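You operate a simulated robot arm through the tools that you are given. There is no shell and no other tool. Be economical: measure what you need, move in short steps, check, and stop when the job is done.

You run a simulated two-armed robot. Do the job below in one go: nothing can be reset, and whatever is moved stays where it is left.

Task
Dip the stick in the jar with the red cap and close it again.
Fine: hold the jar to unscrew the cap, stand the dip stick in the jar, then lay it in the drip tray and screw the cap home.

It is judged by the outcome, as a careful person would: the job done as asked, and still so three seconds after it is handed in. It fails if anything else is knocked over, pushed out of place, dropped, spilled or broken. Lids that push on must go on centred and level and be pressed home; caps that screw on are set level and turned clockwise until they are tight.

Robot
Two 6-joint arms with two-finger parallel grippers on one trunk, on a base that drives. Base frame: it is fixed to the floor where the robot stands at the start and does not move with it; the origin is under the middle of the robot, x ahead of it, y to its left, z up. Lengths are in m, angles in rad, forces in N, time in s.
The left shoulder is at the start at [0.06, 0.187, 1.122], the right one opposite. With the tool pointing down near the work surface each hand reaches from about 0.2 to 0.62 m from the robot's upright axis, wherever it stands, measured 20 degrees to its own side. Places, roughly: dip stick with the green grip (15x3x3 cm) [0.5, 0.6, 0.8]; inside of the steel drip tray [0.5, 0.9, 0.8]; top of the fitting table [0.7, 0.3, 0.8]. Payload 1.57 kg a hand.
Tool frame (each hand has its own): the origin (TCP) lies between the finger pads and is the grasp point; the fingertips stand 0.03 m ahead of it; z points along the fingers, y is the line along which they close. Largest opening 0.11 m; finger width 0.024, thickness 0.012; the body of the gripper, 0.048 by 0.112 m, starts 0.078 m behind the TCP.
Orientation is that of the tool frame in the base frame, as a unit quaternion [w, x, y, z]. With the fingers straight down and closing along the base's y, the tool's x points along the base's -x, its y along +y and its z along -z.

Tools
- The arms move only by the tool apply_moves. It takes "left_rows", "right_rows" or both (then of equal length, played together; a hand with none holds still); each is text: rows parted by semicolons, each of 7 numbers parted by spaces: the shift along the tool's x, y, z in units of 100 mm (1.0 is 100 mm), then the turn, a rotation vector about the tool's x, y, z in units of 45 degrees (1.0 is 45 degrees), then the gripper command, from -1 (shut) to 1 (fully open), values between in proportion. In form: x y z wx wy wz gripper; .... A call has 1 to 20 rows; each row is the pose to reach, as a shift and turn from the pose commanded when the call began, along the tool's axes at that moment. A call with a number of a shift or a turn outside -1 to 1 is refused whole. Rows are played at 5 a second. More than 0.05 m and 0.15 rad between two rows, or a gripper value outside its range, and nothing of the call is played. Where a pose cannot be reached the arm comes as near as it can. A force on the tool above 50 N (or 10 N above the force at the start of the call, whichever is more), or a blocked arm, ends the call early, and 0.2 s more pass. The fingers move at their own pace (about 0.153 m/s each) and stop on an object; they squeeze with about 43 N. The grip force told is the motor's: it shows also when the fingers shut on nothing. Time passes only in rows, and 0.2 s behind the last, so rows that repeat a pose let the fingers close. The reply holds the time, the measured pose of the TCP, the force on the tool along the base axes, the opening and the grip force, in the units named above and with some noise, with the torque about the TCP (base axes, N m) and any sound that the robot's microphone picked up, and new pictures: "show" is both (left out), scene, wrist or none (wrist: the cameras of the hands that moved).
- Cameras (640 x 400 px; columns grow to the right, rows downward): "scene" is now at [0.0114, 0.0135, 1.6547]; the picture's right is [0.21, -0.98, 0.00], its down [-0.80, -0.17, -0.58] and it looks along [0.56, 0.12, -0.82] (base axes); focal length 254 px, centre (320, 200). "left" rides on the left gripper at [0.07, -0.016, -0.141] in its tool frame; the picture's right is [0.23, 0.97, 0.00], its down [-0.86, 0.20, -0.48] and it looks along [-0.47, 0.11, 0.88] (tool axes); focal length 222 px, centre (320, 200). "right" rides on the right gripper at [0.07, 0.016, -0.141] in its tool frame; the picture's right is [-0.23, 0.97, 0.00], its down [-0.86, -0.20, -0.48] and it looks along [-0.47, -0.11, 0.88] (tool axes); focal length 222 px, centre (320, 200). There is no depth. A picture from a camera that has moved, and an enlarged one, comes with that camera's place and axes in the base frame and with its lens.
- move_column(by): slides the trunk up (or, below 0, down) by that many m; the arms and the scene camera ride with it, the base frame stays. It gives what a move gives, with no picture.
- steer(legs): drives the robot by 1 to 6 legs, each [ahead, left, turn to the left] in m, m and rad, along the robot's own axes; the way and the turn of a leg run together, so that a leg with both is an arc; at most 1.5 m and 3.142 rad a leg. The arms and the cameras ride along, it lands a little off, and it stops where it bumps. It gives what a move gives, and a new picture of the scene camera.
- pan_tilt(pan, tilt): turns the head with the scene camera to pan (to the left, within 1.501 rad either way) and tilt (down, from -0.506 to 1.204), counted from straight ahead of the robot. It gives what a move gives, and a new picture of the scene camera.
- enlarge(camera, box): a new picture of the part [left, top, right, bottom] of that camera's present view, enlarged. The clock stands still meanwhile.
- hand_in(): hands the job in; it is judged then, once.

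Go step by step. Nothing tells you exact positions but the pictures and the camera data: compare them with the known pose of the tool, close in by small moves and look again before you grip or let go. The budget is 120 turns and 260 pictures, counting those below and the enlarged ones. Unless the task says otherwise, let go and move clear before handing in, and close with one line.

The tools are called after "Request:" as a command line: name --argument value ..., lists and objects as JSON in quotes. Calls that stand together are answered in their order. apply_moves: Moves the arms, as the interface text tells. Its arguments: {"type":"object","properties":{"left_rows":{"type":"string"},"right_rows":{"type":"string"},"show":{"type":"string","enum":["both","scene","wrist","none"]}},"required":[]} The other tools are called the same way: move_column (by) slides the trunk up or down; steer (legs) drives the base; pan_tilt (pan, tilt) turns the head that bears the scene camera; enlarge (camera, box) takes an enlarged picture of a part of a camera's view; hand_in () hands the job in.

At the start:

```text
clock: 0.0
left_position: [0.3518, 0.3572, 1.1202]
left_tool_rot: [0.0, 0.0, 1.0, 0.0]
left_ft_force: [0.5, 0.3, -0.2]
left_moment: [-0.01, -0.05, 0.01]
left_grip_width: 0.1102
left_gripper_force: 0.1
right_position: [0.2781, 0.0431, 1.1252]
right_tool_rot: [0.0, 0.0, 1.0, 0.0]
right_ft_force: [0.6, 0.3, 0.1]
right_moment: [0.04, 0.0, 0.01]
right_grip_width: 0.1101
right_gripper_force: 0.0
trunk travel left (down, up): [-0.75, 0.24]
robot x, y, heading: [0.0001, -0.0036, -0.002]
head pan, tilt: [0.209, 0.958]
```

scene: 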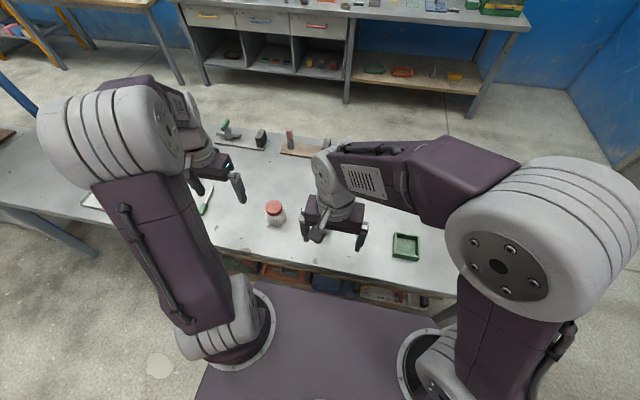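
right: 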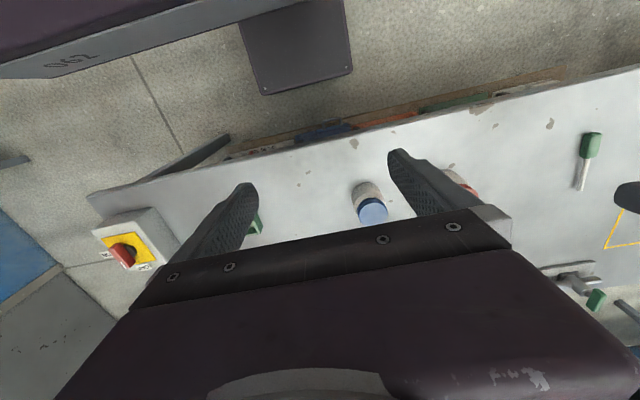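
left: 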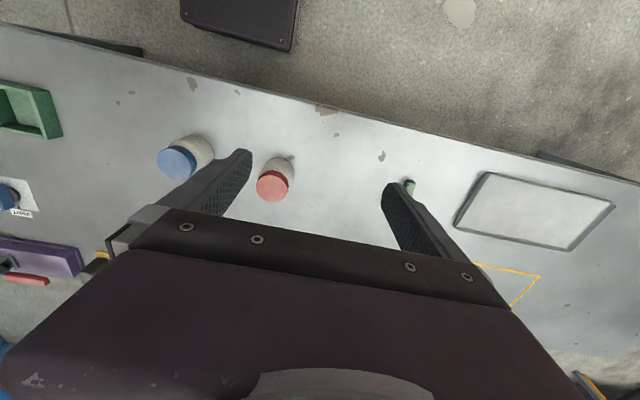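

The red-capped jar seems to be near (0.487, 0.29), with its cap top around z 0.86. I'll look closer before I move anything.

Request:
enlarge --camera "scene" --box '[180, 120, 440, 280]'

Request:
enlarge --camera "left" --box '[140, 100, 640, 320]'

Request:
pan_tilt --pan 0.9 --tilt 0.85

```text
2.46 times, centred on (310, 200) of scene
camera zoom: at [0.0114, 0.0135, 1.6547], right [0.21, -0.98, 0.0], down [-0.8, -0.17, -0.58], along [0.56, 0.12, -0.82], focal length 626 px, centre (345, 200)
```

zoom: 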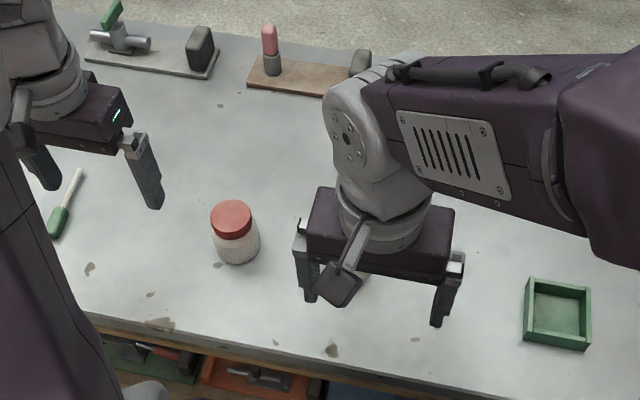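

```text
1.28 times, centred on (390, 210) of left
camera zoom: at [0.2817, 0.3407, 1.2613], right [-0.23, 0.97, 0.0], down [0.86, 0.2, 0.48], along [0.47, 0.11, -0.88], focal length 284 px, centre (230, 187)
```

zoom: 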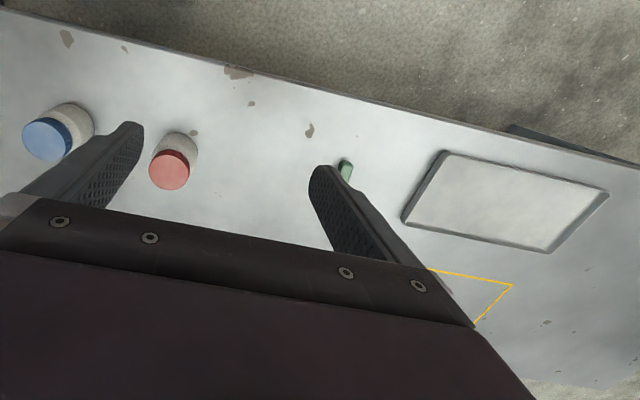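

```text
clock: 1.1
left_position: [0.351, 0.3577, 1.1204]
left_tool_rot: [0.0, 0.0, 1.0, -0.001]
left_ft_force: [0.0, 0.8, 1.0]
left_moment: [-0.01, 0.02, 0.0]
left_grip_width: 0.1099
left_gripper_force: 0.1
right_position: [0.2782, 0.0419, 1.125]
right_tool_rot: [0.001, -0.001, 1.0, 0.0]
right_ft_force: [0.8, 1.2, -0.9]
right_moment: [-0.01, 0.01, 0.0]
right_grip_width: 0.11
right_gripper_force: 0.1
trunk travel left (down, up): [-0.75, 0.24]
robot x, y, heading: [0.0012, 0.0011, -0.0]
head pan, tilt: [0.901, 0.85]
camera scene: at [-0.0106, 0.0597, 1.6628], right [0.78, -0.62, 0.0], down [-0.47, -0.59, -0.66], along [0.41, 0.52, -0.75], focal length 254 px, centre (320, 200)
```

scene: 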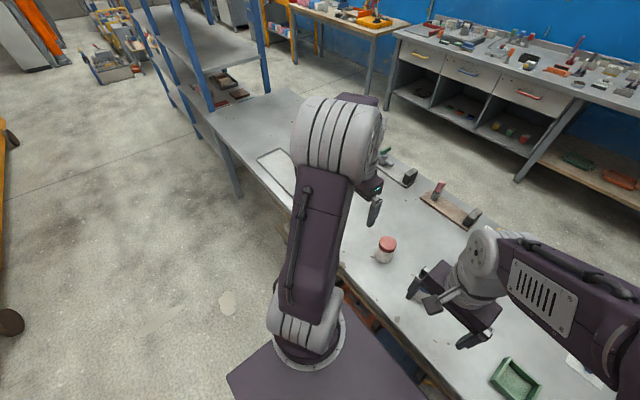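

The jar is at about (0.487, 0.29), the stick lies along x at y≈0.6 with its grip towards me, and the tray is further left. I'll drive left so the jar is centred between both arms.

Request:
steer --legs '[[0, 0.3, 0]]'

Request:
pan_tilt --pan 0.1 --tilt 0.95

Request:
apply_moves --left_rows "0 0 0 0 0 0 1" --right_rows "0 0 0 0 0 0 1" --show "wrist"

```text
clock: 3.1
left_position: [0.3505, 0.6557, 1.122]
left_tool_rot: [0.0, 0.0, 1.0, 0.001]
left_ft_force: [-0.3, -0.4, 0.5]
left_moment: [0.0, 0.0, 0.0]
left_grip_width: 0.1099
left_gripper_force: 0.1
right_position: [0.2772, 0.3401, 1.1244]
right_tool_rot: [0.0, -0.001, 1.0, 0.001]
right_ft_force: [-0.7, -0.1, 0.3]
right_moment: [-0.01, 0.02, 0.01]
right_grip_width: 0.1101
right_gripper_force: 0.0
trunk travel left (down, up): [-0.75, 0.24]
robot x, y, heading: [-0.0002, 0.2974, -0.003]
head pan, tilt: [0.901, 0.85]
camera scene: at [-0.0108, 0.3569, 1.6629], right [0.78, -0.62, 0.0], down [-0.47, -0.59, -0.66], along [0.41, 0.52, -0.75], focal length 254 px, centre (320, 200)
```

scene: 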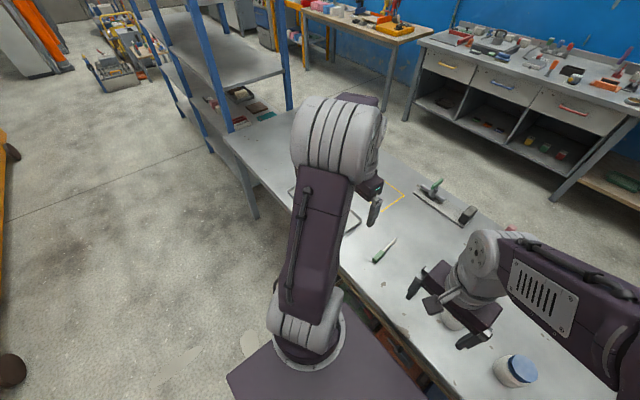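

```text
clock: 4.2
left_position: [0.3514, 0.6569, 1.1209]
left_tool_rot: [0.0, 0.001, 1.0, 0.0]
left_ft_force: [-0.2, -0.3, -0.1]
left_moment: [0.01, -0.04, 0.02]
left_grip_width: 0.1099
left_gripper_force: 0.0
right_position: [0.2775, 0.3413, 1.1244]
right_tool_rot: [0.0, -0.001, 1.0, 0.001]
right_ft_force: [0.6, -0.5, 0.7]
right_moment: [0.0, -0.03, 0.01]
right_grip_width: 0.11
right_gripper_force: 0.1
trunk travel left (down, up): [-0.75, 0.24]
robot x, y, heading: [-0.0007, 0.2995, 0.001]
head pan, tilt: [0.099, 0.949]
camera scene: at [0.013, 0.3045, 1.6553], right [0.1, -0.99, 0.0], down [-0.81, -0.08, -0.58], along [0.58, 0.06, -0.81], focal length 254 px, centre (320, 200)
```

scene: 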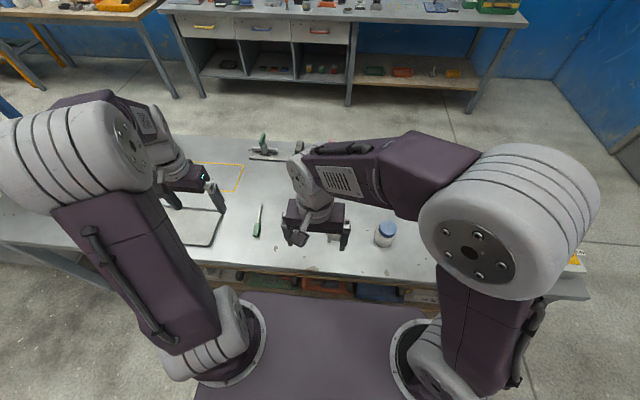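

```text
clock: 4.6
left_position: [0.35, 0.6573, 1.1215]
left_tool_rot: [0.0, -0.001, 1.0, 0.0]
left_ft_force: [0.4, 0.2, 0.7]
left_moment: [-0.02, 0.01, -0.01]
left_grip_width: 0.11
left_gripper_force: 0.0
right_position: [0.2776, 0.3422, 1.1255]
right_tool_rot: [0.0, -0.001, 1.0, 0.0]
right_ft_force: [-0.1, 0.3, 0.2]
right_moment: [0.03, -0.05, -0.02]
right_grip_width: 0.11
right_gripper_force: 0.0
trunk travel left (down, up): [-0.75, 0.24]
robot x, y, heading: [0.0013, 0.2981, 0.002]
head pan, tilt: [0.099, 0.949]
camera right: at [0.2083, 0.3572, 1.2655], right [0.23, 0.97, 0.0], down [0.86, -0.2, 0.48], along [0.47, -0.11, -0.88], focal length 222 px, centre (320, 200)
camera left: at [0.2813, 0.6398, 1.2613], right [-0.23, 0.97, 0.0], down [0.85, 0.2, 0.48], along [0.47, 0.11, -0.88], focal length 222 px, centre (320, 200)
```

right: 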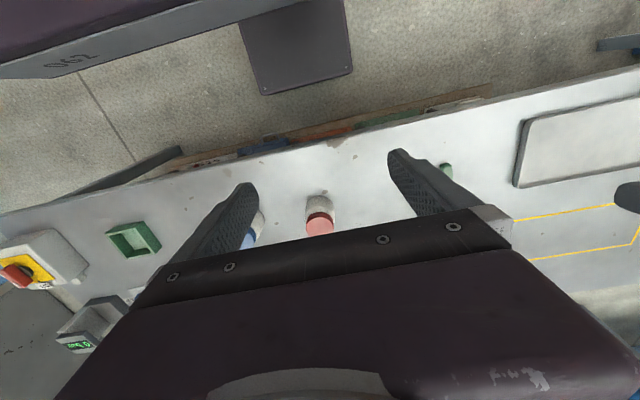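
left: 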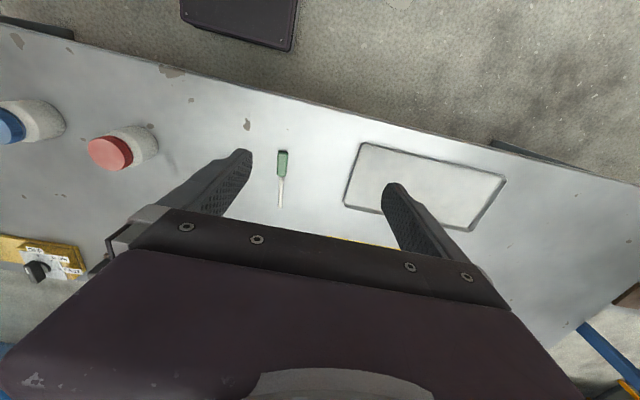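

The stick's grip spans x 0.43–0.49 at y≈0.60, and the tray spans x 0.38–0.54, y 0.76–1.10. I'll zoom in on the jar for its height and width.

Request:
enlarge --camera "right" --box '[250, 170, 390, 258]'

Request:
enlarge --camera "left" --box '[60, 100, 300, 250]'

```text
4.55 times, centred on (320, 214) of right
camera zoom: at [0.2083, 0.3572, 1.2655], right [0.23, 0.97, 0.0], down [0.86, -0.2, 0.48], along [0.47, -0.11, -0.88], focal length 1010 px, centre (320, 136)
```

zoom: 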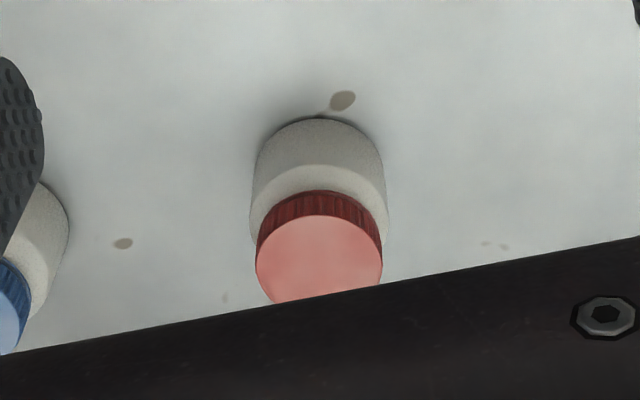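

```text
2.67 times, centred on (180, 175) of left
camera zoom: at [0.2813, 0.6398, 1.2613], right [-0.23, 0.97, 0.0], down [0.85, 0.2, 0.48], along [0.47, 0.11, -0.88], focal length 592 px, centre (693, 267)
```

zoom: 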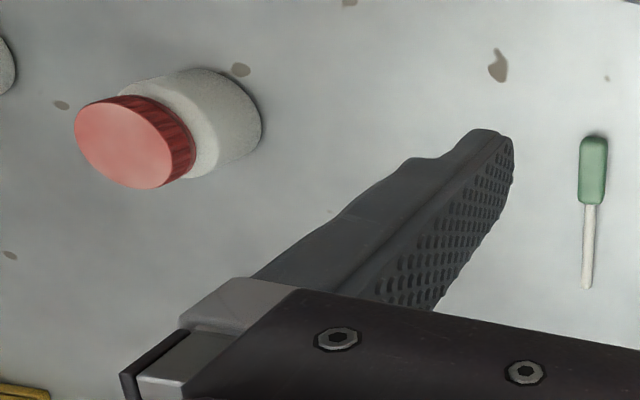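

The jar is centred at about (0.489, 0.292), with its body around 6.8 cm wide and its cap 6 cm wide from z 0.846 to 0.867. I'll turn the left hand in two halves so its fingers point right and slightly down, ready to hold the jar.

Request:
apply_moves --left_rows "-.114 -.071 .029 .0863 .0863 -.1231 1; -.228 -.142 .058 .1726 .1726 -.2462 1; -.342 -.213 .087 .2589 .2589 -.3693 1; -.456 -.284 .116 .3452 .3452 -.4924 1; -.57 -.355 .145 .4315 .4315 -.6155 1; -.684 -.426 .174 .5178 .5178 -.7386 1; -.8 -.5 .2 .604 .604 -.862 1" --show "scene"

```text
clock: 6.2
left_position: [0.4323, 0.6062, 1.1013]
left_tool_rot: [-0.229, -0.327, 0.888, -0.229]
left_ft_force: [0.2, -0.3, -0.4]
left_moment: [0.03, 0.01, 0.01]
left_grip_width: 0.1101
left_gripper_force: 0.1
right_position: [0.2786, 0.3429, 1.125]
right_tool_rot: [-0.001, -0.001, 1.0, 0.0]
right_ft_force: [-0.1, 0.3, -0.1]
right_moment: [-0.04, 0.03, 0.02]
right_grip_width: 0.1102
right_gripper_force: 0.1
trunk travel left (down, up): [-0.75, 0.24]
robot x, y, heading: [-0.0002, 0.2967, -0.005]
head pan, tilt: [0.099, 0.949]
camera scene: at [0.0143, 0.3057, 1.6553], right [0.1, -0.99, 0.0], down [-0.81, -0.08, -0.58], along [0.58, 0.06, -0.81], focal length 254 px, centre (320, 200)
```

scene: 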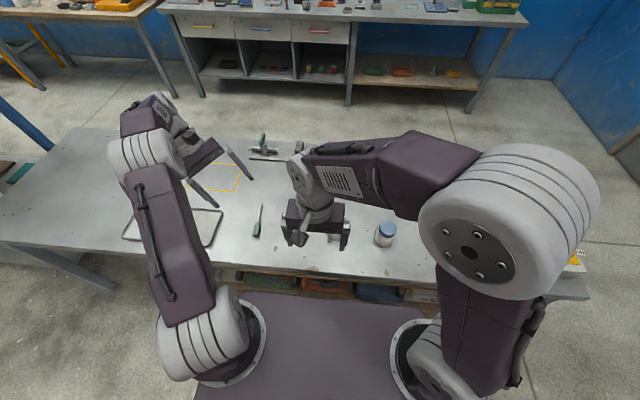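

The half turn went as planned. Now the second half.

Request:
apply_moves --left_rows "-.0686 -.09 .1428 .0863 .0863 -.1231 1; -.137 -.18 .2857 .1726 .1726 -.2462 1; -.206 -.27 .4286 .2589 .2589 -.3693 1; -.274 -.36 .571 .3452 .3452 -.4924 1; -.343 -.45 .714 .4315 .4315 -.6155 1; -.411 -.54 .857 .5178 .5178 -.7386 1; -.48 -.63 1 .604 .604 -.862 1"

```text
clock: 7.8
left_position: [0.4814, 0.5329, 1.0127]
left_tool_rot: [0.406, 0.579, -0.578, 0.406]
left_ft_force: [0.8, -0.6, -0.3]
left_moment: [0.01, 0.0, -0.02]
left_grip_width: 0.1101
left_gripper_force: 0.0
right_position: [0.2774, 0.3419, 1.1244]
right_tool_rot: [0.001, -0.001, 1.0, 0.0]
right_ft_force: [-1.0, 1.2, 0.7]
right_moment: [-0.01, -0.03, 0.02]
right_grip_width: 0.11
right_gripper_force: 0.0
trunk travel left (down, up): [-0.75, 0.24]
robot x, y, heading: [0.0019, 0.2978, -0.004]
head pan, tilt: [0.099, 0.949]
camera scene: at [0.0135, 0.3051, 1.6553], right [0.1, -0.99, 0.0], down [-0.81, -0.08, -0.58], along [0.58, 0.06, -0.81], focal length 254 px, centre (320, 200)
camera left: at [0.4977, 0.6401, 1.125], right [-0.97, -0.08, 0.21], down [-0.2, 0.74, -0.64], along [-0.11, -0.67, -0.74], focal length 222 px, centre (320, 200)
```

scene: 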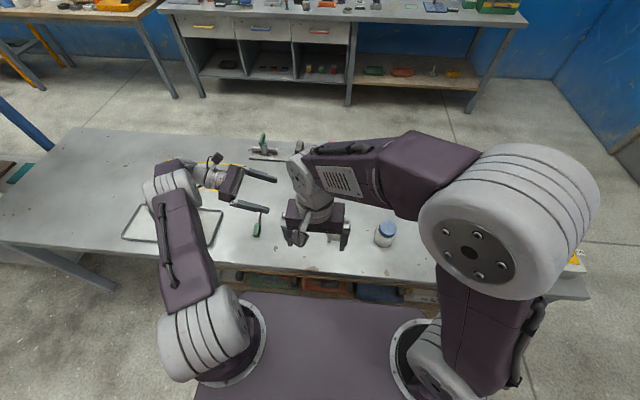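
left: 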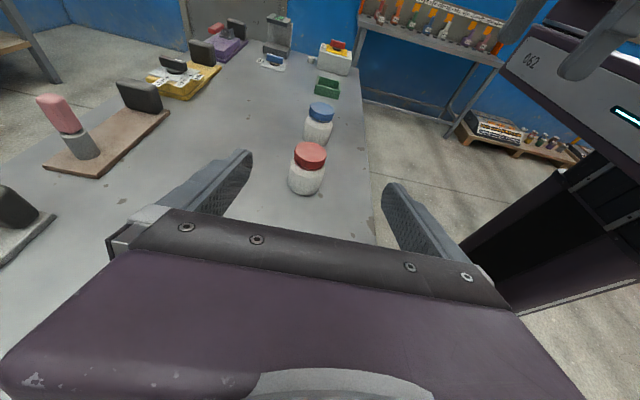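

The left hand now points at the jar, and this view puts the jar at (0.488, 0.292). Next I approach it along the hand's axis.

Request:
apply_moves --left_rows "-.25 -.016 .23 0 0 0 1; -.5 -.033 .46 0 0 0 1; -.75 -.05 .7 0 0 0 1; -1 -.066 .95 0 0 0 1" --show "wrist"

```text
clock: 8.8
left_position: [0.4865, 0.4735, 0.8856]
left_tool_rot: [0.405, 0.58, -0.579, 0.405]
left_ft_force: [-0.2, -1.0, -0.2]
left_moment: [0.01, -0.03, 0.01]
left_grip_width: 0.1101
left_gripper_force: 0.0
right_position: [0.2771, 0.3418, 1.1253]
right_tool_rot: [0.0, 0.0, 1.0, 0.001]
right_ft_force: [-0.2, 0.1, -0.3]
right_moment: [0.01, -0.01, -0.02]
right_grip_width: 0.1099
right_gripper_force: 0.0
trunk travel left (down, up): [-0.75, 0.24]
robot x, y, heading: [-0.0007, 0.3012, 0.001]
head pan, tilt: [0.099, 0.949]
camera left: at [0.5028, 0.5823, 0.9987], right [-0.97, -0.08, 0.21], down [-0.2, 0.74, -0.64], along [-0.11, -0.67, -0.74], focal length 222 px, centre (320, 200)
```

left: 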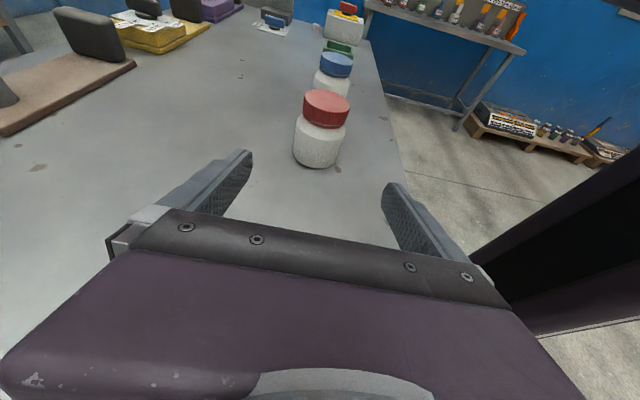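

Request:
apply_moves --left_rows "-.02 -.015 .3 0 0 0 1; -.04 -.015 .6 0 0 0 1; -.06 -.015 .95 0 0 0 1" --show "wrist"

```text
clock: 9.6
left_position: [0.4902, 0.3884, 0.8481]
left_tool_rot: [0.405, 0.58, -0.579, 0.406]
left_ft_force: [-0.2, -0.2, 0.3]
left_moment: [-0.03, 0.0, 0.01]
left_grip_width: 0.1098
left_gripper_force: 0.1
right_position: [0.2777, 0.3417, 1.1256]
right_tool_rot: [0.0, -0.001, 1.0, 0.001]
right_ft_force: [-0.9, 0.3, 0.0]
right_moment: [0.02, 0.0, -0.02]
right_grip_width: 0.11
right_gripper_force: 0.1
trunk travel left (down, up): [-0.75, 0.24]
robot x, y, heading: [0.0005, 0.2992, 0.006]
head pan, tilt: [0.099, 0.949]
camera left: at [0.5057, 0.4965, 0.9609], right [-0.97, -0.08, 0.21], down [-0.2, 0.74, -0.64], along [-0.11, -0.67, -0.74], focal length 222 px, centre (320, 200)
```

left: 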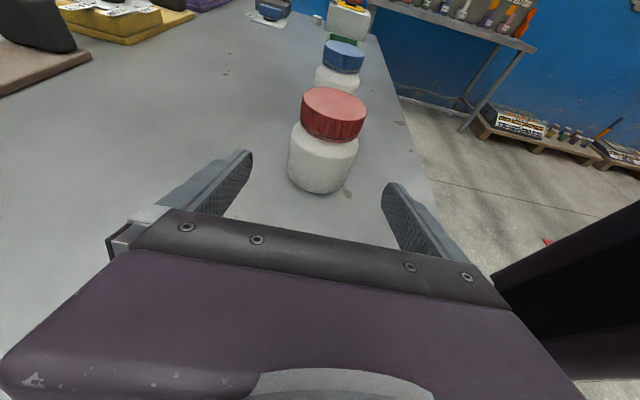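

Request:
apply_moves --left_rows "0 .01 .3 0 0 0 1; 0 .01 .6 0 0 0 1; 0 .01 .8 0 0 0 1; 0 .01 1 0 0 0 1"

```text
clock: 10.6
left_position: [0.4891, 0.2933, 0.8131]
left_tool_rot: [-0.405, -0.579, 0.579, -0.405]
left_ft_force: [0.1, -0.2, 0.9]
left_moment: [-0.04, 0.03, 0.01]
left_grip_width: 0.1102
left_gripper_force: 0.2
right_position: [0.2786, 0.341, 1.1246]
right_tool_rot: [0.0, -0.001, 1.0, 0.0]
right_ft_force: [-0.2, -0.3, 1.1]
right_moment: [0.01, 0.02, -0.01]
right_grip_width: 0.1099
right_gripper_force: 0.1
trunk travel left (down, up): [-0.75, 0.24]
robot x, y, heading: [-0.0017, 0.2973, 0.001]
head pan, tilt: [0.099, 0.949]
camera scene: at [0.0131, 0.3039, 1.6553], right [0.1, -0.99, 0.0], down [-0.81, -0.08, -0.58], along [0.58, 0.06, -0.81], focal length 254 px, centre (320, 200)
camera left: at [0.5045, 0.4024, 0.9267], right [-0.97, -0.08, 0.21], down [-0.2, 0.74, -0.64], along [-0.11, -0.67, -0.74], focal length 222 px, centre (320, 200)
```

scene: 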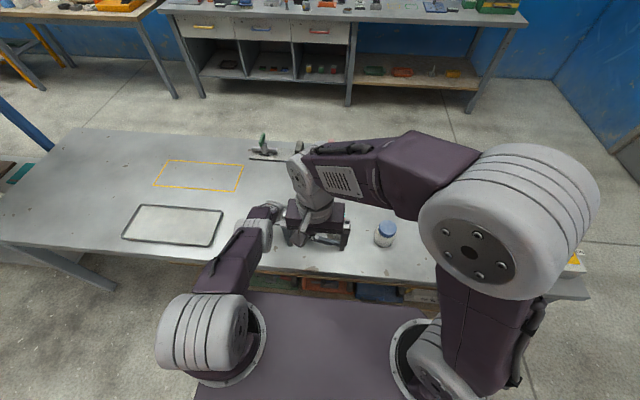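
left: 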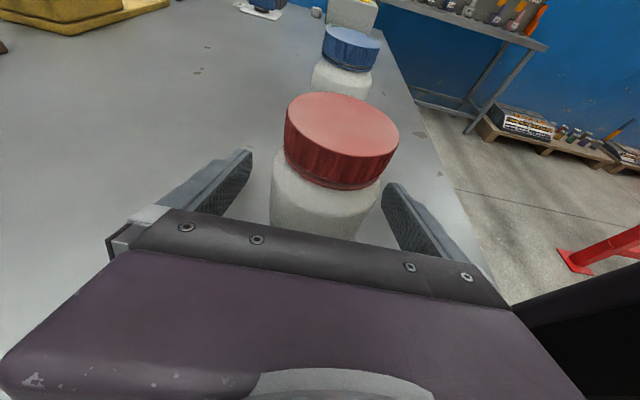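

The fingers straddle the jar body evenly, so I'll grip it now.

Request:
apply_moves --left_rows "0 0 0 0 0 0 .4; 0 0 0 0 0 0 0; 0 0 0 0 0 0 -.4; 0 0 0 0 0 0 -1; 0 0 0 0 0 0 -1" --show "wrist"

```text
clock: 11.8
left_position: [0.4883, 0.294, 0.8145]
left_tool_rot: [0.406, 0.579, -0.579, 0.406]
left_ft_force: [-0.1, -0.1, 0.8]
left_moment: [-0.02, -0.04, 0.03]
left_grip_width: 0.0712
left_gripper_force: 43.0
right_position: [0.277, 0.3415, 1.1256]
right_tool_rot: [0.0, -0.001, 1.0, 0.0]
right_ft_force: [-0.8, 0.1, -0.6]
right_moment: [-0.01, 0.02, 0.01]
right_grip_width: 0.1101
right_gripper_force: 0.1
trunk travel left (down, up): [-0.75, 0.24]
robot x, y, heading: [0.0002, 0.3016, -0.002]
head pan, tilt: [0.099, 0.949]
camera left: at [0.5044, 0.403, 0.9266], right [-0.97, -0.08, 0.21], down [-0.2, 0.74, -0.64], along [-0.11, -0.67, -0.74], focal length 222 px, centre (320, 200)
```

left: 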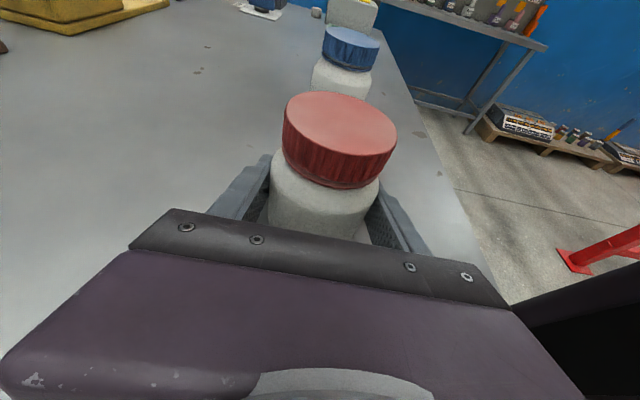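

The jar is held firmly (7.1 cm wide) and didn't shift. I'll bring the right hand over the cap, pre-turning it clockwise as it goes.

Request:
apply_moves --right_rows "-.17 -.04 .14 0 0 .167 1; -.33 -.08 .28 0 0 .333 1; -.5 -.125 .42 0 0 .5 1; -.67 -.165 .57 0 0 .667 1; -.83 -.21 .71 0 0 .833 1; -1 -.25 .85 0 0 1 1" --show "scene"

```text
clock: 13.2
left_position: [0.4882, 0.2948, 0.8147]
left_tool_rot: [0.405, 0.58, -0.579, 0.406]
left_ft_force: [-0.4, -0.9, 0.3]
left_moment: [-0.03, -0.07, -0.05]
left_grip_width: 0.0707
left_gripper_force: 42.8
right_position: [0.3779, 0.3167, 1.0395]
right_tool_rot: [0.0, 0.384, 0.923, 0.0]
right_ft_force: [0.1, -0.7, -0.6]
right_moment: [0.05, -0.03, 0.03]
right_grip_width: 0.11
right_gripper_force: 0.0
trunk travel left (down, up): [-0.75, 0.24]
robot x, y, heading: [-0.0032, 0.2969, -0.001]
head pan, tilt: [0.099, 0.949]
camera scene: at [0.0136, 0.3048, 1.6554], right [0.1, -0.99, 0.0], down [-0.81, -0.08, -0.58], along [0.58, 0.06, -0.81], focal length 254 px, centre (320, 200)
```

scene: 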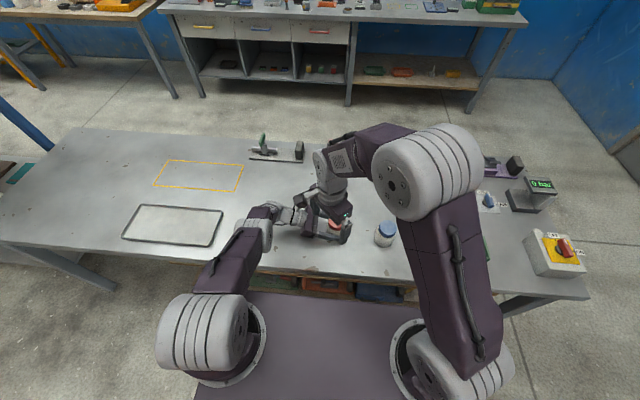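

Request:
apply_moves --right_rows "-.16 .1 .15 0 0 .167 1; -.32 .2 .3 0 0 .333 1; -.48 .3 .45 0 0 .5 1; -.64 .4 .6 0 0 .667 1; -.8 .5 .75 0 0 .833 1; -.957 .607 .895 0 0 1 1"

Request:
enlarge --camera "scene" --box '[240, 160, 400, 260]'

```text
clock: 14.6
left_position: [0.4894, 0.2954, 0.8134]
left_tool_rot: [-0.406, -0.579, 0.579, -0.405]
left_ft_force: [-0.3, -1.1, 0.7]
left_moment: [0.0, -0.12, -0.04]
left_grip_width: 0.0708
left_gripper_force: 43.2
right_position: [0.4888, 0.2919, 0.9512]
right_tool_rot: [0.0, 0.708, 0.706, 0.0]
right_ft_force: [0.6, -0.2, 0.3]
right_moment: [0.01, 0.01, 0.01]
right_grip_width: 0.1099
right_gripper_force: 0.1
trunk travel left (down, up): [-0.75, 0.24]
robot x, y, heading: [0.0013, 0.2971, 0.005]
head pan, tilt: [0.099, 0.949]
camera scene: at [0.0135, 0.3046, 1.6554], right [0.1, -0.99, 0.0], down [-0.81, -0.08, -0.58], along [0.58, 0.06, -0.81], focal length 254 px, centre (320, 200)
camera right: at [0.5061, 0.3597, 1.0911], right [0.97, -0.23, 0.0], down [-0.2, -0.86, 0.48], along [-0.11, -0.47, -0.88], focal length 222 px, centre (320, 200)
```

scene: 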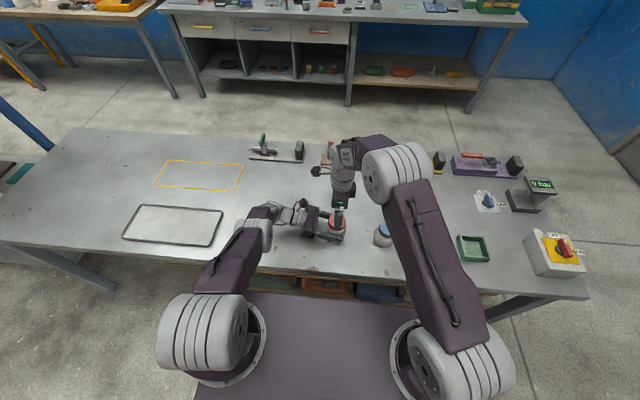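
right: 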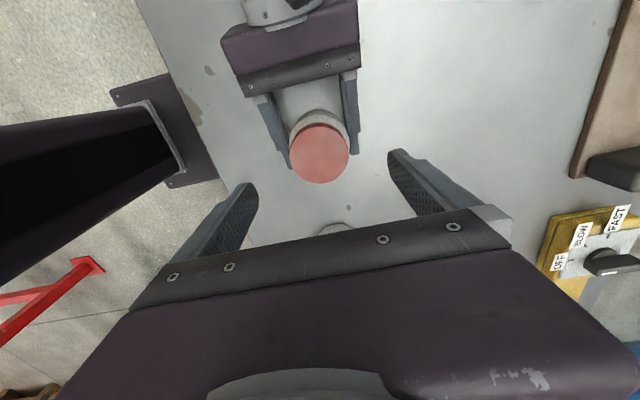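

```text
4.00 times, centred on (320, 210) of scene
camera zoom: at [0.0135, 0.3046, 1.6554], right [0.1, -0.99, 0.0], down [-0.81, -0.08, -0.58], along [0.58, 0.06, -0.81], focal length 1017 px, centre (320, 160)
```

zoom: 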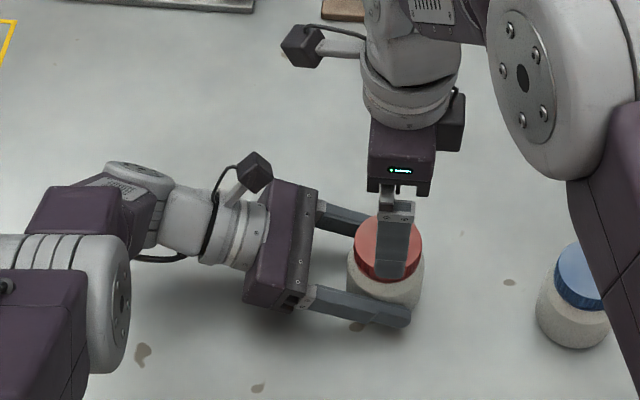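

The right hand is centred over the cap with its fingers closing along x. I'll lower it so the fingertips reach just to the cap's lower rim, then grip.

Request:
apply_moves --right_rows "0 0 .2 0 0 0 .6; 0 0 .4 0 0 0 .5; 0 0 .6 0 0 0 .4; 0 0 .73 0 0 0 .4; 0 0 .73 0 0 0 .4" --show "wrist"

Request:
enlarge --camera "left" --box '[200, 0, 480, 240]'

```text
clock: 15.8
left_position: [0.4868, 0.2954, 0.814]
left_tool_rot: [0.405, 0.58, -0.579, 0.406]
left_ft_force: [-0.8, 0.5, 0.2]
left_moment: [0.02, -0.02, -0.02]
left_grip_width: 0.0708
left_gripper_force: 43.0
right_position: [0.4886, 0.2927, 0.8775]
right_tool_rot: [0.0, 0.706, 0.708, 0.0]
right_ft_force: [-0.4, -0.7, 0.5]
right_moment: [0.03, 0.01, 0.0]
right_grip_width: 0.0769
right_gripper_force: 0.2
trunk travel left (down, up): [-0.75, 0.24]
robot x, y, heading: [0.0001, 0.2962, 0.002]
head pan, tilt: [0.099, 0.949]
camera right: at [0.505, 0.3613, 1.0178], right [0.97, -0.23, 0.0], down [-0.2, -0.86, 0.48], along [-0.11, -0.47, -0.88], focal length 222 px, centre (320, 200)
```

right: 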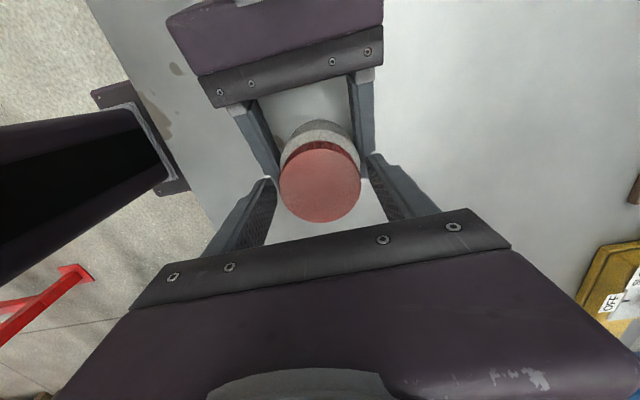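

```text
1.67 times, centred on (340, 120) of left
camera zoom: at [0.5043, 0.403, 0.9266], right [-0.97, -0.08, 0.21], down [-0.2, 0.74, -0.64], along [-0.11, -0.67, -0.74], focal length 370 px, centre (287, 333)
```

zoom: 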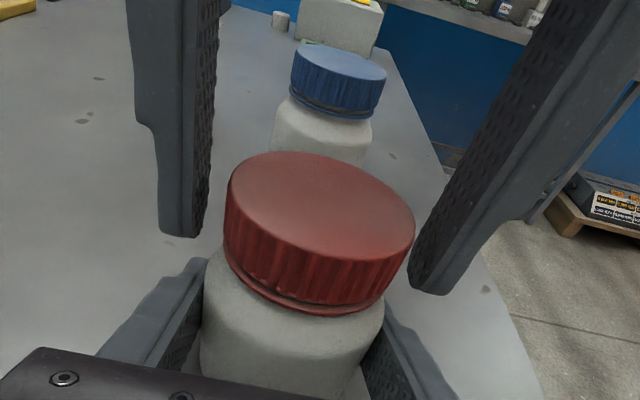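

The fingertips sit beside the cap, level with its ribbed skirt and centred. I'll close on it.

Request:
apply_moves --right_rows "0 0 0 0 0 0 .1; 0 0 0 0 0 0 -1; 0 0 0 0 0 0 -1; 0 0 0 0 0 0 -1" --show "none"

Request:
enlarge --camera "left" --box '[200, 0, 480, 240]'

```text
clock: 16.8
left_position: [0.4889, 0.2952, 0.8127]
left_tool_rot: [-0.407, -0.578, 0.579, -0.406]
left_ft_force: [-1.0, 0.3, -0.1]
left_moment: [-0.04, -0.17, -0.01]
left_grip_width: 0.071
left_gripper_force: 42.7
right_position: [0.4887, 0.2925, 0.8768]
right_tool_rot: [-0.001, 0.706, 0.708, 0.0]
right_ft_force: [0.9, -0.7, 0.2]
right_moment: [-0.01, -0.06, 0.02]
right_grip_width: 0.058
right_gripper_force: 43.1
trunk travel left (down, up): [-0.75, 0.24]
robot x, y, heading: [0.0003, 0.3023, 0.003]
head pan, tilt: [0.099, 0.949]
```

```text
1.67 times, centred on (340, 120) of left
camera zoom: at [0.5044, 0.4031, 0.9266], right [-0.97, -0.08, 0.21], down [-0.2, 0.74, -0.64], along [-0.11, -0.67, -0.74], focal length 370 px, centre (287, 333)
```

zoom: 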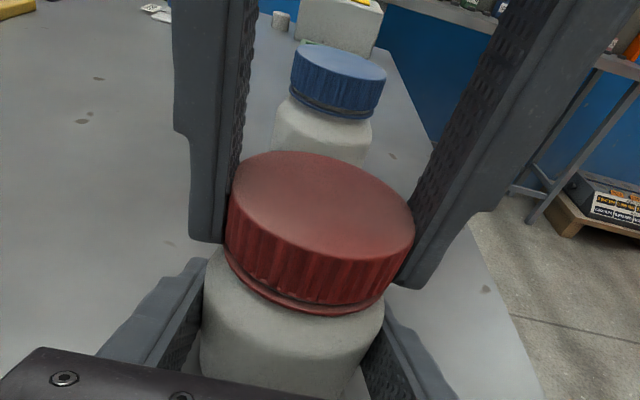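

Request:
apply_moves --right_rows "0 0 0 0 0 -.167 -1; 0 0 0 0 0 -.333 -1; 0 0 0 0 0 -.5 -1; 0 0 0 0 0 -.667 -1; 0 0 0 0 0 -.833 -1; 0 0 0 0 0 -1 -1" --show "none"

Request:
enlarge --camera "left" --box '[200, 0, 480, 240]'

```text
clock: 18.2
left_position: [0.4887, 0.2957, 0.8133]
left_tool_rot: [0.405, 0.58, -0.578, 0.406]
left_ft_force: [-3.5, -1.4, -0.1]
left_moment: [-0.05, -0.28, 0.04]
left_grip_width: 0.0709
left_gripper_force: 42.6
right_position: [0.4877, 0.2925, 0.8764]
right_tool_rot: [0.0, 0.381, 0.924, 0.0]
right_ft_force: [3.9, 1.5, 2.5]
right_moment: [0.04, -0.09, -0.02]
right_grip_width: 0.058
right_gripper_force: 43.1
trunk travel left (down, up): [-0.75, 0.24]
robot x, y, heading: [-0.0046, 0.2972, 0.002]
head pan, tilt: [0.099, 0.949]
```

```text
1.67 times, centred on (340, 120) of left
camera zoom: at [0.5042, 0.403, 0.9266], right [-0.97, -0.08, 0.21], down [-0.2, 0.74, -0.64], along [-0.11, -0.67, -0.74], focal length 370 px, centre (287, 333)
```

zoom: 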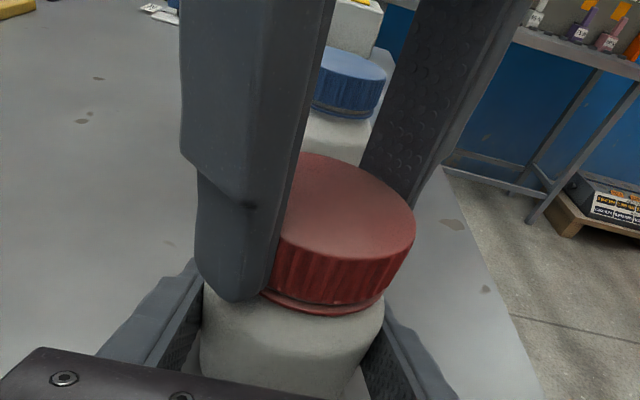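

The cap turns freely with the jar steady. I'll continue counter-clockwise, rising slightly.

Request:
apply_moves --right_rows "0 0 -.001 0 0 -.167 -1; 0 0 -.002 0 0 -.333 -1; 0 0 -.003 0 0 -.5 -1; 0 0 -.004 0 0 -.667 -1; 0 0 -.005 0 0 -.833 -1; 0 0 -.006 0 0 -1 -1" --show "none"

Request:
apply_moves --right_rows "0 0 -.001 0 0 -.167 -1; 0 0 -.002 0 0 -.333 -1; 0 0 -.003 0 0 -.5 -1; 0 0 -.004 0 0 -.667 -1; 0 0 -.005 0 0 -.833 -1; 0 0 -.006 0 0 -1 -1" --show "none"

Request:
enlarge --camera "left" --box '[200, 0, 480, 240]'

```text
clock: 19.6
left_position: [0.4884, 0.2941, 0.8147]
left_tool_rot: [-0.406, -0.578, 0.58, -0.405]
left_ft_force: [-5.9, -1.8, 1.0]
left_moment: [0.12, -0.28, -0.01]
left_grip_width: 0.0706
left_gripper_force: 43.1
right_position: [0.4885, 0.2921, 0.8775]
right_tool_rot: [0.0, -0.002, 1.0, -0.001]
right_ft_force: [7.9, 2.0, 0.9]
right_moment: [0.02, -0.06, -0.03]
right_grip_width: 0.058
right_gripper_force: 43.0
trunk travel left (down, up): [-0.75, 0.24]
robot x, y, heading: [-0.0003, 0.2992, 0.002]
head pan, tilt: [0.099, 0.949]
```

```text
clock: 21.0
left_position: [0.4879, 0.295, 0.8137]
left_tool_rot: [0.405, 0.579, -0.579, 0.405]
left_ft_force: [-8.6, -0.7, 0.8]
left_moment: [0.05, -0.31, -0.04]
left_grip_width: 0.0711
left_gripper_force: 42.4
right_position: [0.4876, 0.2931, 0.8789]
right_tool_rot: [0.0, -0.385, 0.923, 0.0]
right_ft_force: [9.6, 0.7, 0.8]
right_moment: [0.05, -0.18, -0.01]
right_grip_width: 0.0582
right_gripper_force: 42.9
trunk travel left (down, up): [-0.75, 0.24]
robot x, y, heading: [-0.0014, 0.2999, 0.002]
head pan, tilt: [0.099, 0.949]
```

```text
1.67 times, centred on (340, 120) of left
camera zoom: at [0.5042, 0.4031, 0.9266], right [-0.97, -0.08, 0.21], down [-0.2, 0.74, -0.64], along [-0.11, -0.67, -0.74], focal length 370 px, centre (287, 333)
```

zoom: 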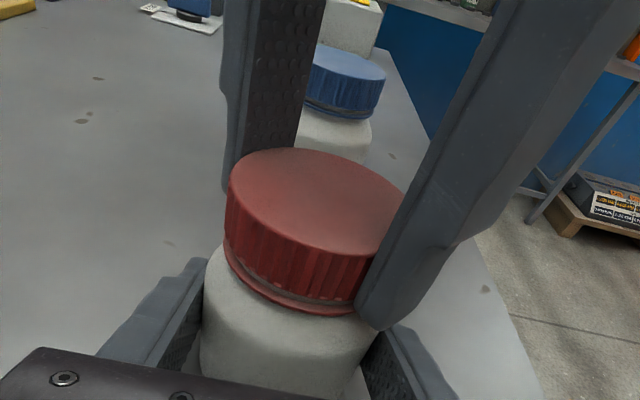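

Request:
apply_moves --right_rows "-.01 -.01 -.001 0 0 -.167 -1; -.01 -.01 -.002 0 0 -.333 -1; -.01 -.01 -.003 0 0 -.5 -1; -.01 -.01 -.004 0 0 -.667 -1; -.01 -.01 -.005 0 0 -.833 -1; -.01 -.01 -.006 0 0 -1 -1" --show "none"

Request:
apply_moves --right_rows "0 0 -.001 0 0 -.167 -1; 0 0 -.002 0 0 -.333 -1; 0 0 -.003 0 0 -.5 -1; 0 0 -.004 0 0 -.667 -1; 0 0 -.005 0 0 -.833 -1; 0 0 -.006 0 0 -1 -1" --show "none"

Request:
enlarge --camera "left" --box '[200, 0, 480, 240]'

```text
clock: 22.4
left_position: [0.4887, 0.2951, 0.815]
left_tool_rot: [0.405, 0.579, -0.579, 0.406]
left_ft_force: [3.6, -1.2, -2.0]
left_moment: [0.02, 0.18, 0.04]
left_grip_width: 0.0708
left_gripper_force: 43.0
right_position: [0.4883, 0.2916, 0.8778]
right_tool_rot: [0.001, 0.708, -0.706, -0.001]
right_ft_force: [-2.5, 3.1, 4.9]
right_moment: [0.01, 0.08, -0.04]
right_grip_width: 0.0581
right_gripper_force: 42.8
trunk travel left (down, up): [-0.75, 0.24]
robot x, y, heading: [-0.0029, 0.2998, -0.001]
head pan, tilt: [0.099, 0.949]
```

```text
clock: 23.8
left_position: [0.49, 0.2948, 0.8133]
left_tool_rot: [0.404, 0.58, -0.579, 0.406]
left_ft_force: [15.5, -7.7, -3.9]
left_moment: [0.38, 0.84, 0.06]
left_grip_width: 0.0708
left_gripper_force: 42.7
right_position: [0.4898, 0.2922, 0.8791]
right_tool_rot: [0.0, 0.924, -0.382, -0.002]
right_ft_force: [-14.8, 6.7, 4.9]
right_moment: [0.11, 0.19, 0.0]
right_grip_width: 0.0581
right_gripper_force: 42.8
trunk travel left (down, up): [-0.75, 0.24]
robot x, y, heading: [0.0018, 0.2978, -0.002]
head pan, tilt: [0.099, 0.949]
```

```text
1.67 times, centred on (340, 120) of left
camera zoom: at [0.505, 0.4031, 0.9267], right [-0.97, -0.08, 0.21], down [-0.2, 0.74, -0.64], along [-0.11, -0.67, -0.74], focal length 370 px, centre (287, 333)
```

zoom: 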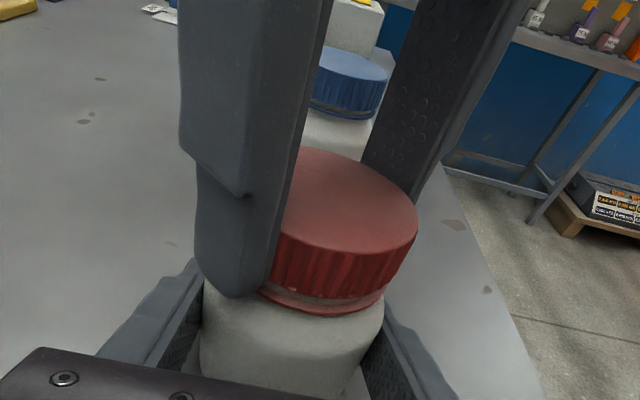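

The side load is building up because my grip is slightly off-centre. I'll open, re-centre and re-grip.

Request:
apply_moves --right_rows "0 0 0 0 0 0 .3; 0 0 0 0 0 0 .3; 0 0 0 0 0 0 .3" --show "wrist"

Request:
enlarge --camera "left" --box '[200, 0, 480, 240]'

```text
clock: 24.6
left_position: [0.4887, 0.294, 0.8145]
left_tool_rot: [-0.406, -0.579, 0.58, -0.405]
left_ft_force: [-1.4, -0.7, -0.2]
left_moment: [-0.05, -0.02, -0.02]
left_grip_width: 0.0708
left_gripper_force: 43.5
right_position: [0.4904, 0.2932, 0.8791]
right_tool_rot: [0.0, 0.924, -0.382, 0.0]
right_ft_force: [0.2, 0.3, -0.1]
right_moment: [0.01, -0.05, 0.02]
right_grip_width: 0.0715
right_gripper_force: 0.1
trunk travel left (down, up): [-0.75, 0.24]
robot x, y, heading: [0.002, 0.3003, 0.003]
head pan, tilt: [0.099, 0.949]
camera right: at [0.5284, 0.2306, 1.0203], right [-0.85, -0.53, 0.0], down [-0.46, 0.75, 0.48], along [-0.25, 0.41, -0.88], focal length 222 px, centre (320, 200)
```

right: 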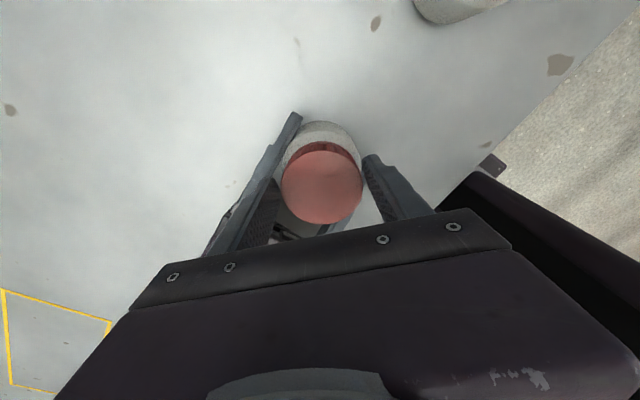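

```text
1.67 times, centred on (340, 120) of left
camera zoom: at [0.5043, 0.403, 0.9266], right [-0.97, -0.08, 0.21], down [-0.2, 0.74, -0.64], along [-0.11, -0.67, -0.74], focal length 370 px, centre (287, 333)
```

zoom: 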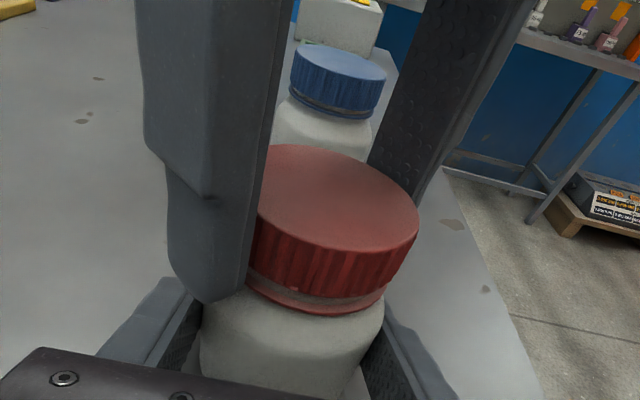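

Request:
apply_moves --right_rows ".004 .008 0 0 0 0 .3; .004 .008 0 0 0 0 -1; .004 .008 0 0 0 0 -1; .004 .008 0 0 0 0 -1; .004 .008 -.001 0 0 -.167 -1; .004 .008 -.002 0 0 -.333 -1; .004 .008 -.003 0 0 -.5 -1; .004 .008 -.004 0 0 -.667 -1; .004 .008 -.005 0 0 -.833 -1; .004 .008 -.006 0 0 -1 -1" --show "none"

Request:
apply_moves --right_rows "0 0 -.001 0 0 -.167 -1; 0 0 -.002 0 0 -.333 -1; 0 0 -.003 0 0 -.5 -1; 0 0 -.004 0 0 -.667 -1; 0 0 -.005 0 0 -.833 -1; 0 0 -.006 0 0 -1 -1" --show "none"

Request:
enlarge --camera "left" --box '[200, 0, 480, 240]'

```text
clock: 26.8
left_position: [0.4882, 0.2947, 0.8142]
left_tool_rot: [0.405, 0.579, -0.579, 0.406]
left_ft_force: [1.2, -12.5, 0.6]
left_moment: [0.51, 0.0, 0.01]
left_grip_width: 0.071
left_gripper_force: 43.1
right_position: [0.4901, 0.2923, 0.8804]
right_tool_rot: [0.0, 1.0, 0.002, 0.0]
right_ft_force: [-1.4, 12.8, -0.2]
right_moment: [0.29, 0.01, -0.07]
right_grip_width: 0.0578
right_gripper_force: 43.1
trunk travel left (down, up): [-0.75, 0.24]
robot x, y, heading: [0.0025, 0.2985, 0.002]
head pan, tilt: [0.099, 0.949]
```

```text
clock: 27.7
left_position: [0.4857, 0.2985, 0.8133]
left_tool_rot: [-0.408, -0.576, 0.581, -0.405]
left_ft_force: [-5.4, 8.1, 5.7]
left_moment: [0.14, 0.06, -0.02]
left_grip_width: 0.0714
left_gripper_force: 43.4
right_position: [0.4822, 0.3038, 0.8818]
right_tool_rot: [0.019, 0.982, 0.186, 0.013]
right_ft_force: [2.3, -6.0, 3.5]
right_moment: [-0.18, -0.03, 0.05]
right_grip_width: 0.0582
right_gripper_force: 43.2
right hand out of reach, approached as far as the arm can: row 3, 4
trunk travel left (down, up): [-0.75, 0.24]
robot x, y, heading: [0.0009, 0.2948, -0.005]
head pan, tilt: [0.099, 0.949]
stopped in row 4 (left hand): the force on the tool passed its limit (the readings are from after the stop); the commanded pose is now the measured one
```

```text
1.67 times, centred on (340, 120) of left
camera zoom: at [0.5014, 0.4064, 0.9263], right [-0.97, -0.07, 0.21], down [-0.19, 0.74, -0.64], along [-0.11, -0.67, -0.74], focal length 370 px, centre (287, 333)
```

zoom: 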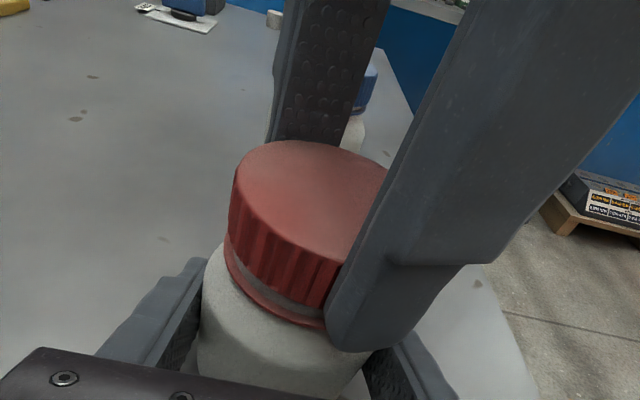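

The right wrist hit its joint limit and tugged the cap sideways a little. I'll open the right hand straight away to release the load, then look.

Request:
apply_moves --right_rows "0 0 0 0 0 0 .5; 0 0 0 0 0 0 .5; 0 0 0 0 0 0 .5"

Request:
enlarge --camera "left" --box '[200, 0, 480, 240]'

```text
clock: 28.5
left_position: [0.4862, 0.2972, 0.8131]
left_tool_rot: [-0.407, -0.577, 0.581, -0.404]
left_ft_force: [2.3, -0.3, 3.1]
left_moment: [0.13, -0.06, -0.01]
left_grip_width: 0.0708
left_gripper_force: 42.8
right_position: [0.4829, 0.3046, 0.8823]
right_tool_rot: [0.019, 0.982, 0.186, 0.012]
right_ft_force: [0.3, 0.9, -0.2]
right_moment: [-0.04, -0.03, 0.01]
right_grip_width: 0.0826
right_gripper_force: 0.1
trunk travel left (down, up): [-0.75, 0.24]
robot x, y, heading: [-0.0012, 0.3, -0.002]
head pan, tilt: [0.099, 0.949]
camera scene: at [0.0132, 0.3045, 1.6553], right [0.1, -0.99, 0.0], down [-0.81, -0.08, -0.58], along [0.58, 0.06, -0.81], focal length 254 px, centre (320, 200)
camera right: at [0.5491, 0.318, 1.0249], right [0.14, -0.99, 0.04], down [-0.88, -0.11, 0.45], along [-0.45, -0.1, -0.89], focal length 222 px, centre (320, 200)
```

scene: 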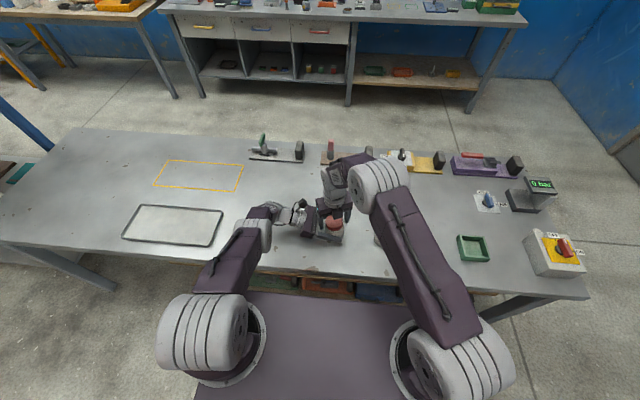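
right: 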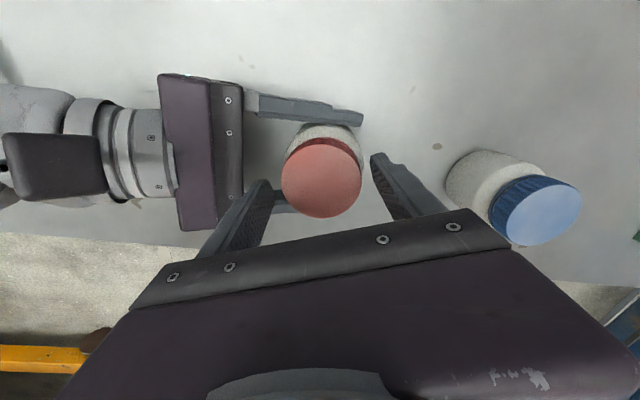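

```text
1.67 times, centred on (340, 120) of left
camera zoom: at [0.5029, 0.4054, 0.926], right [-0.97, -0.07, 0.21], down [-0.19, 0.74, -0.64], along [-0.11, -0.67, -0.74], focal length 370 px, centre (287, 333)
```

zoom: 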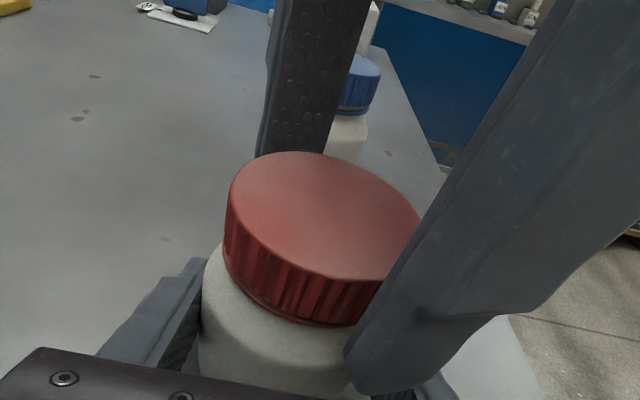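

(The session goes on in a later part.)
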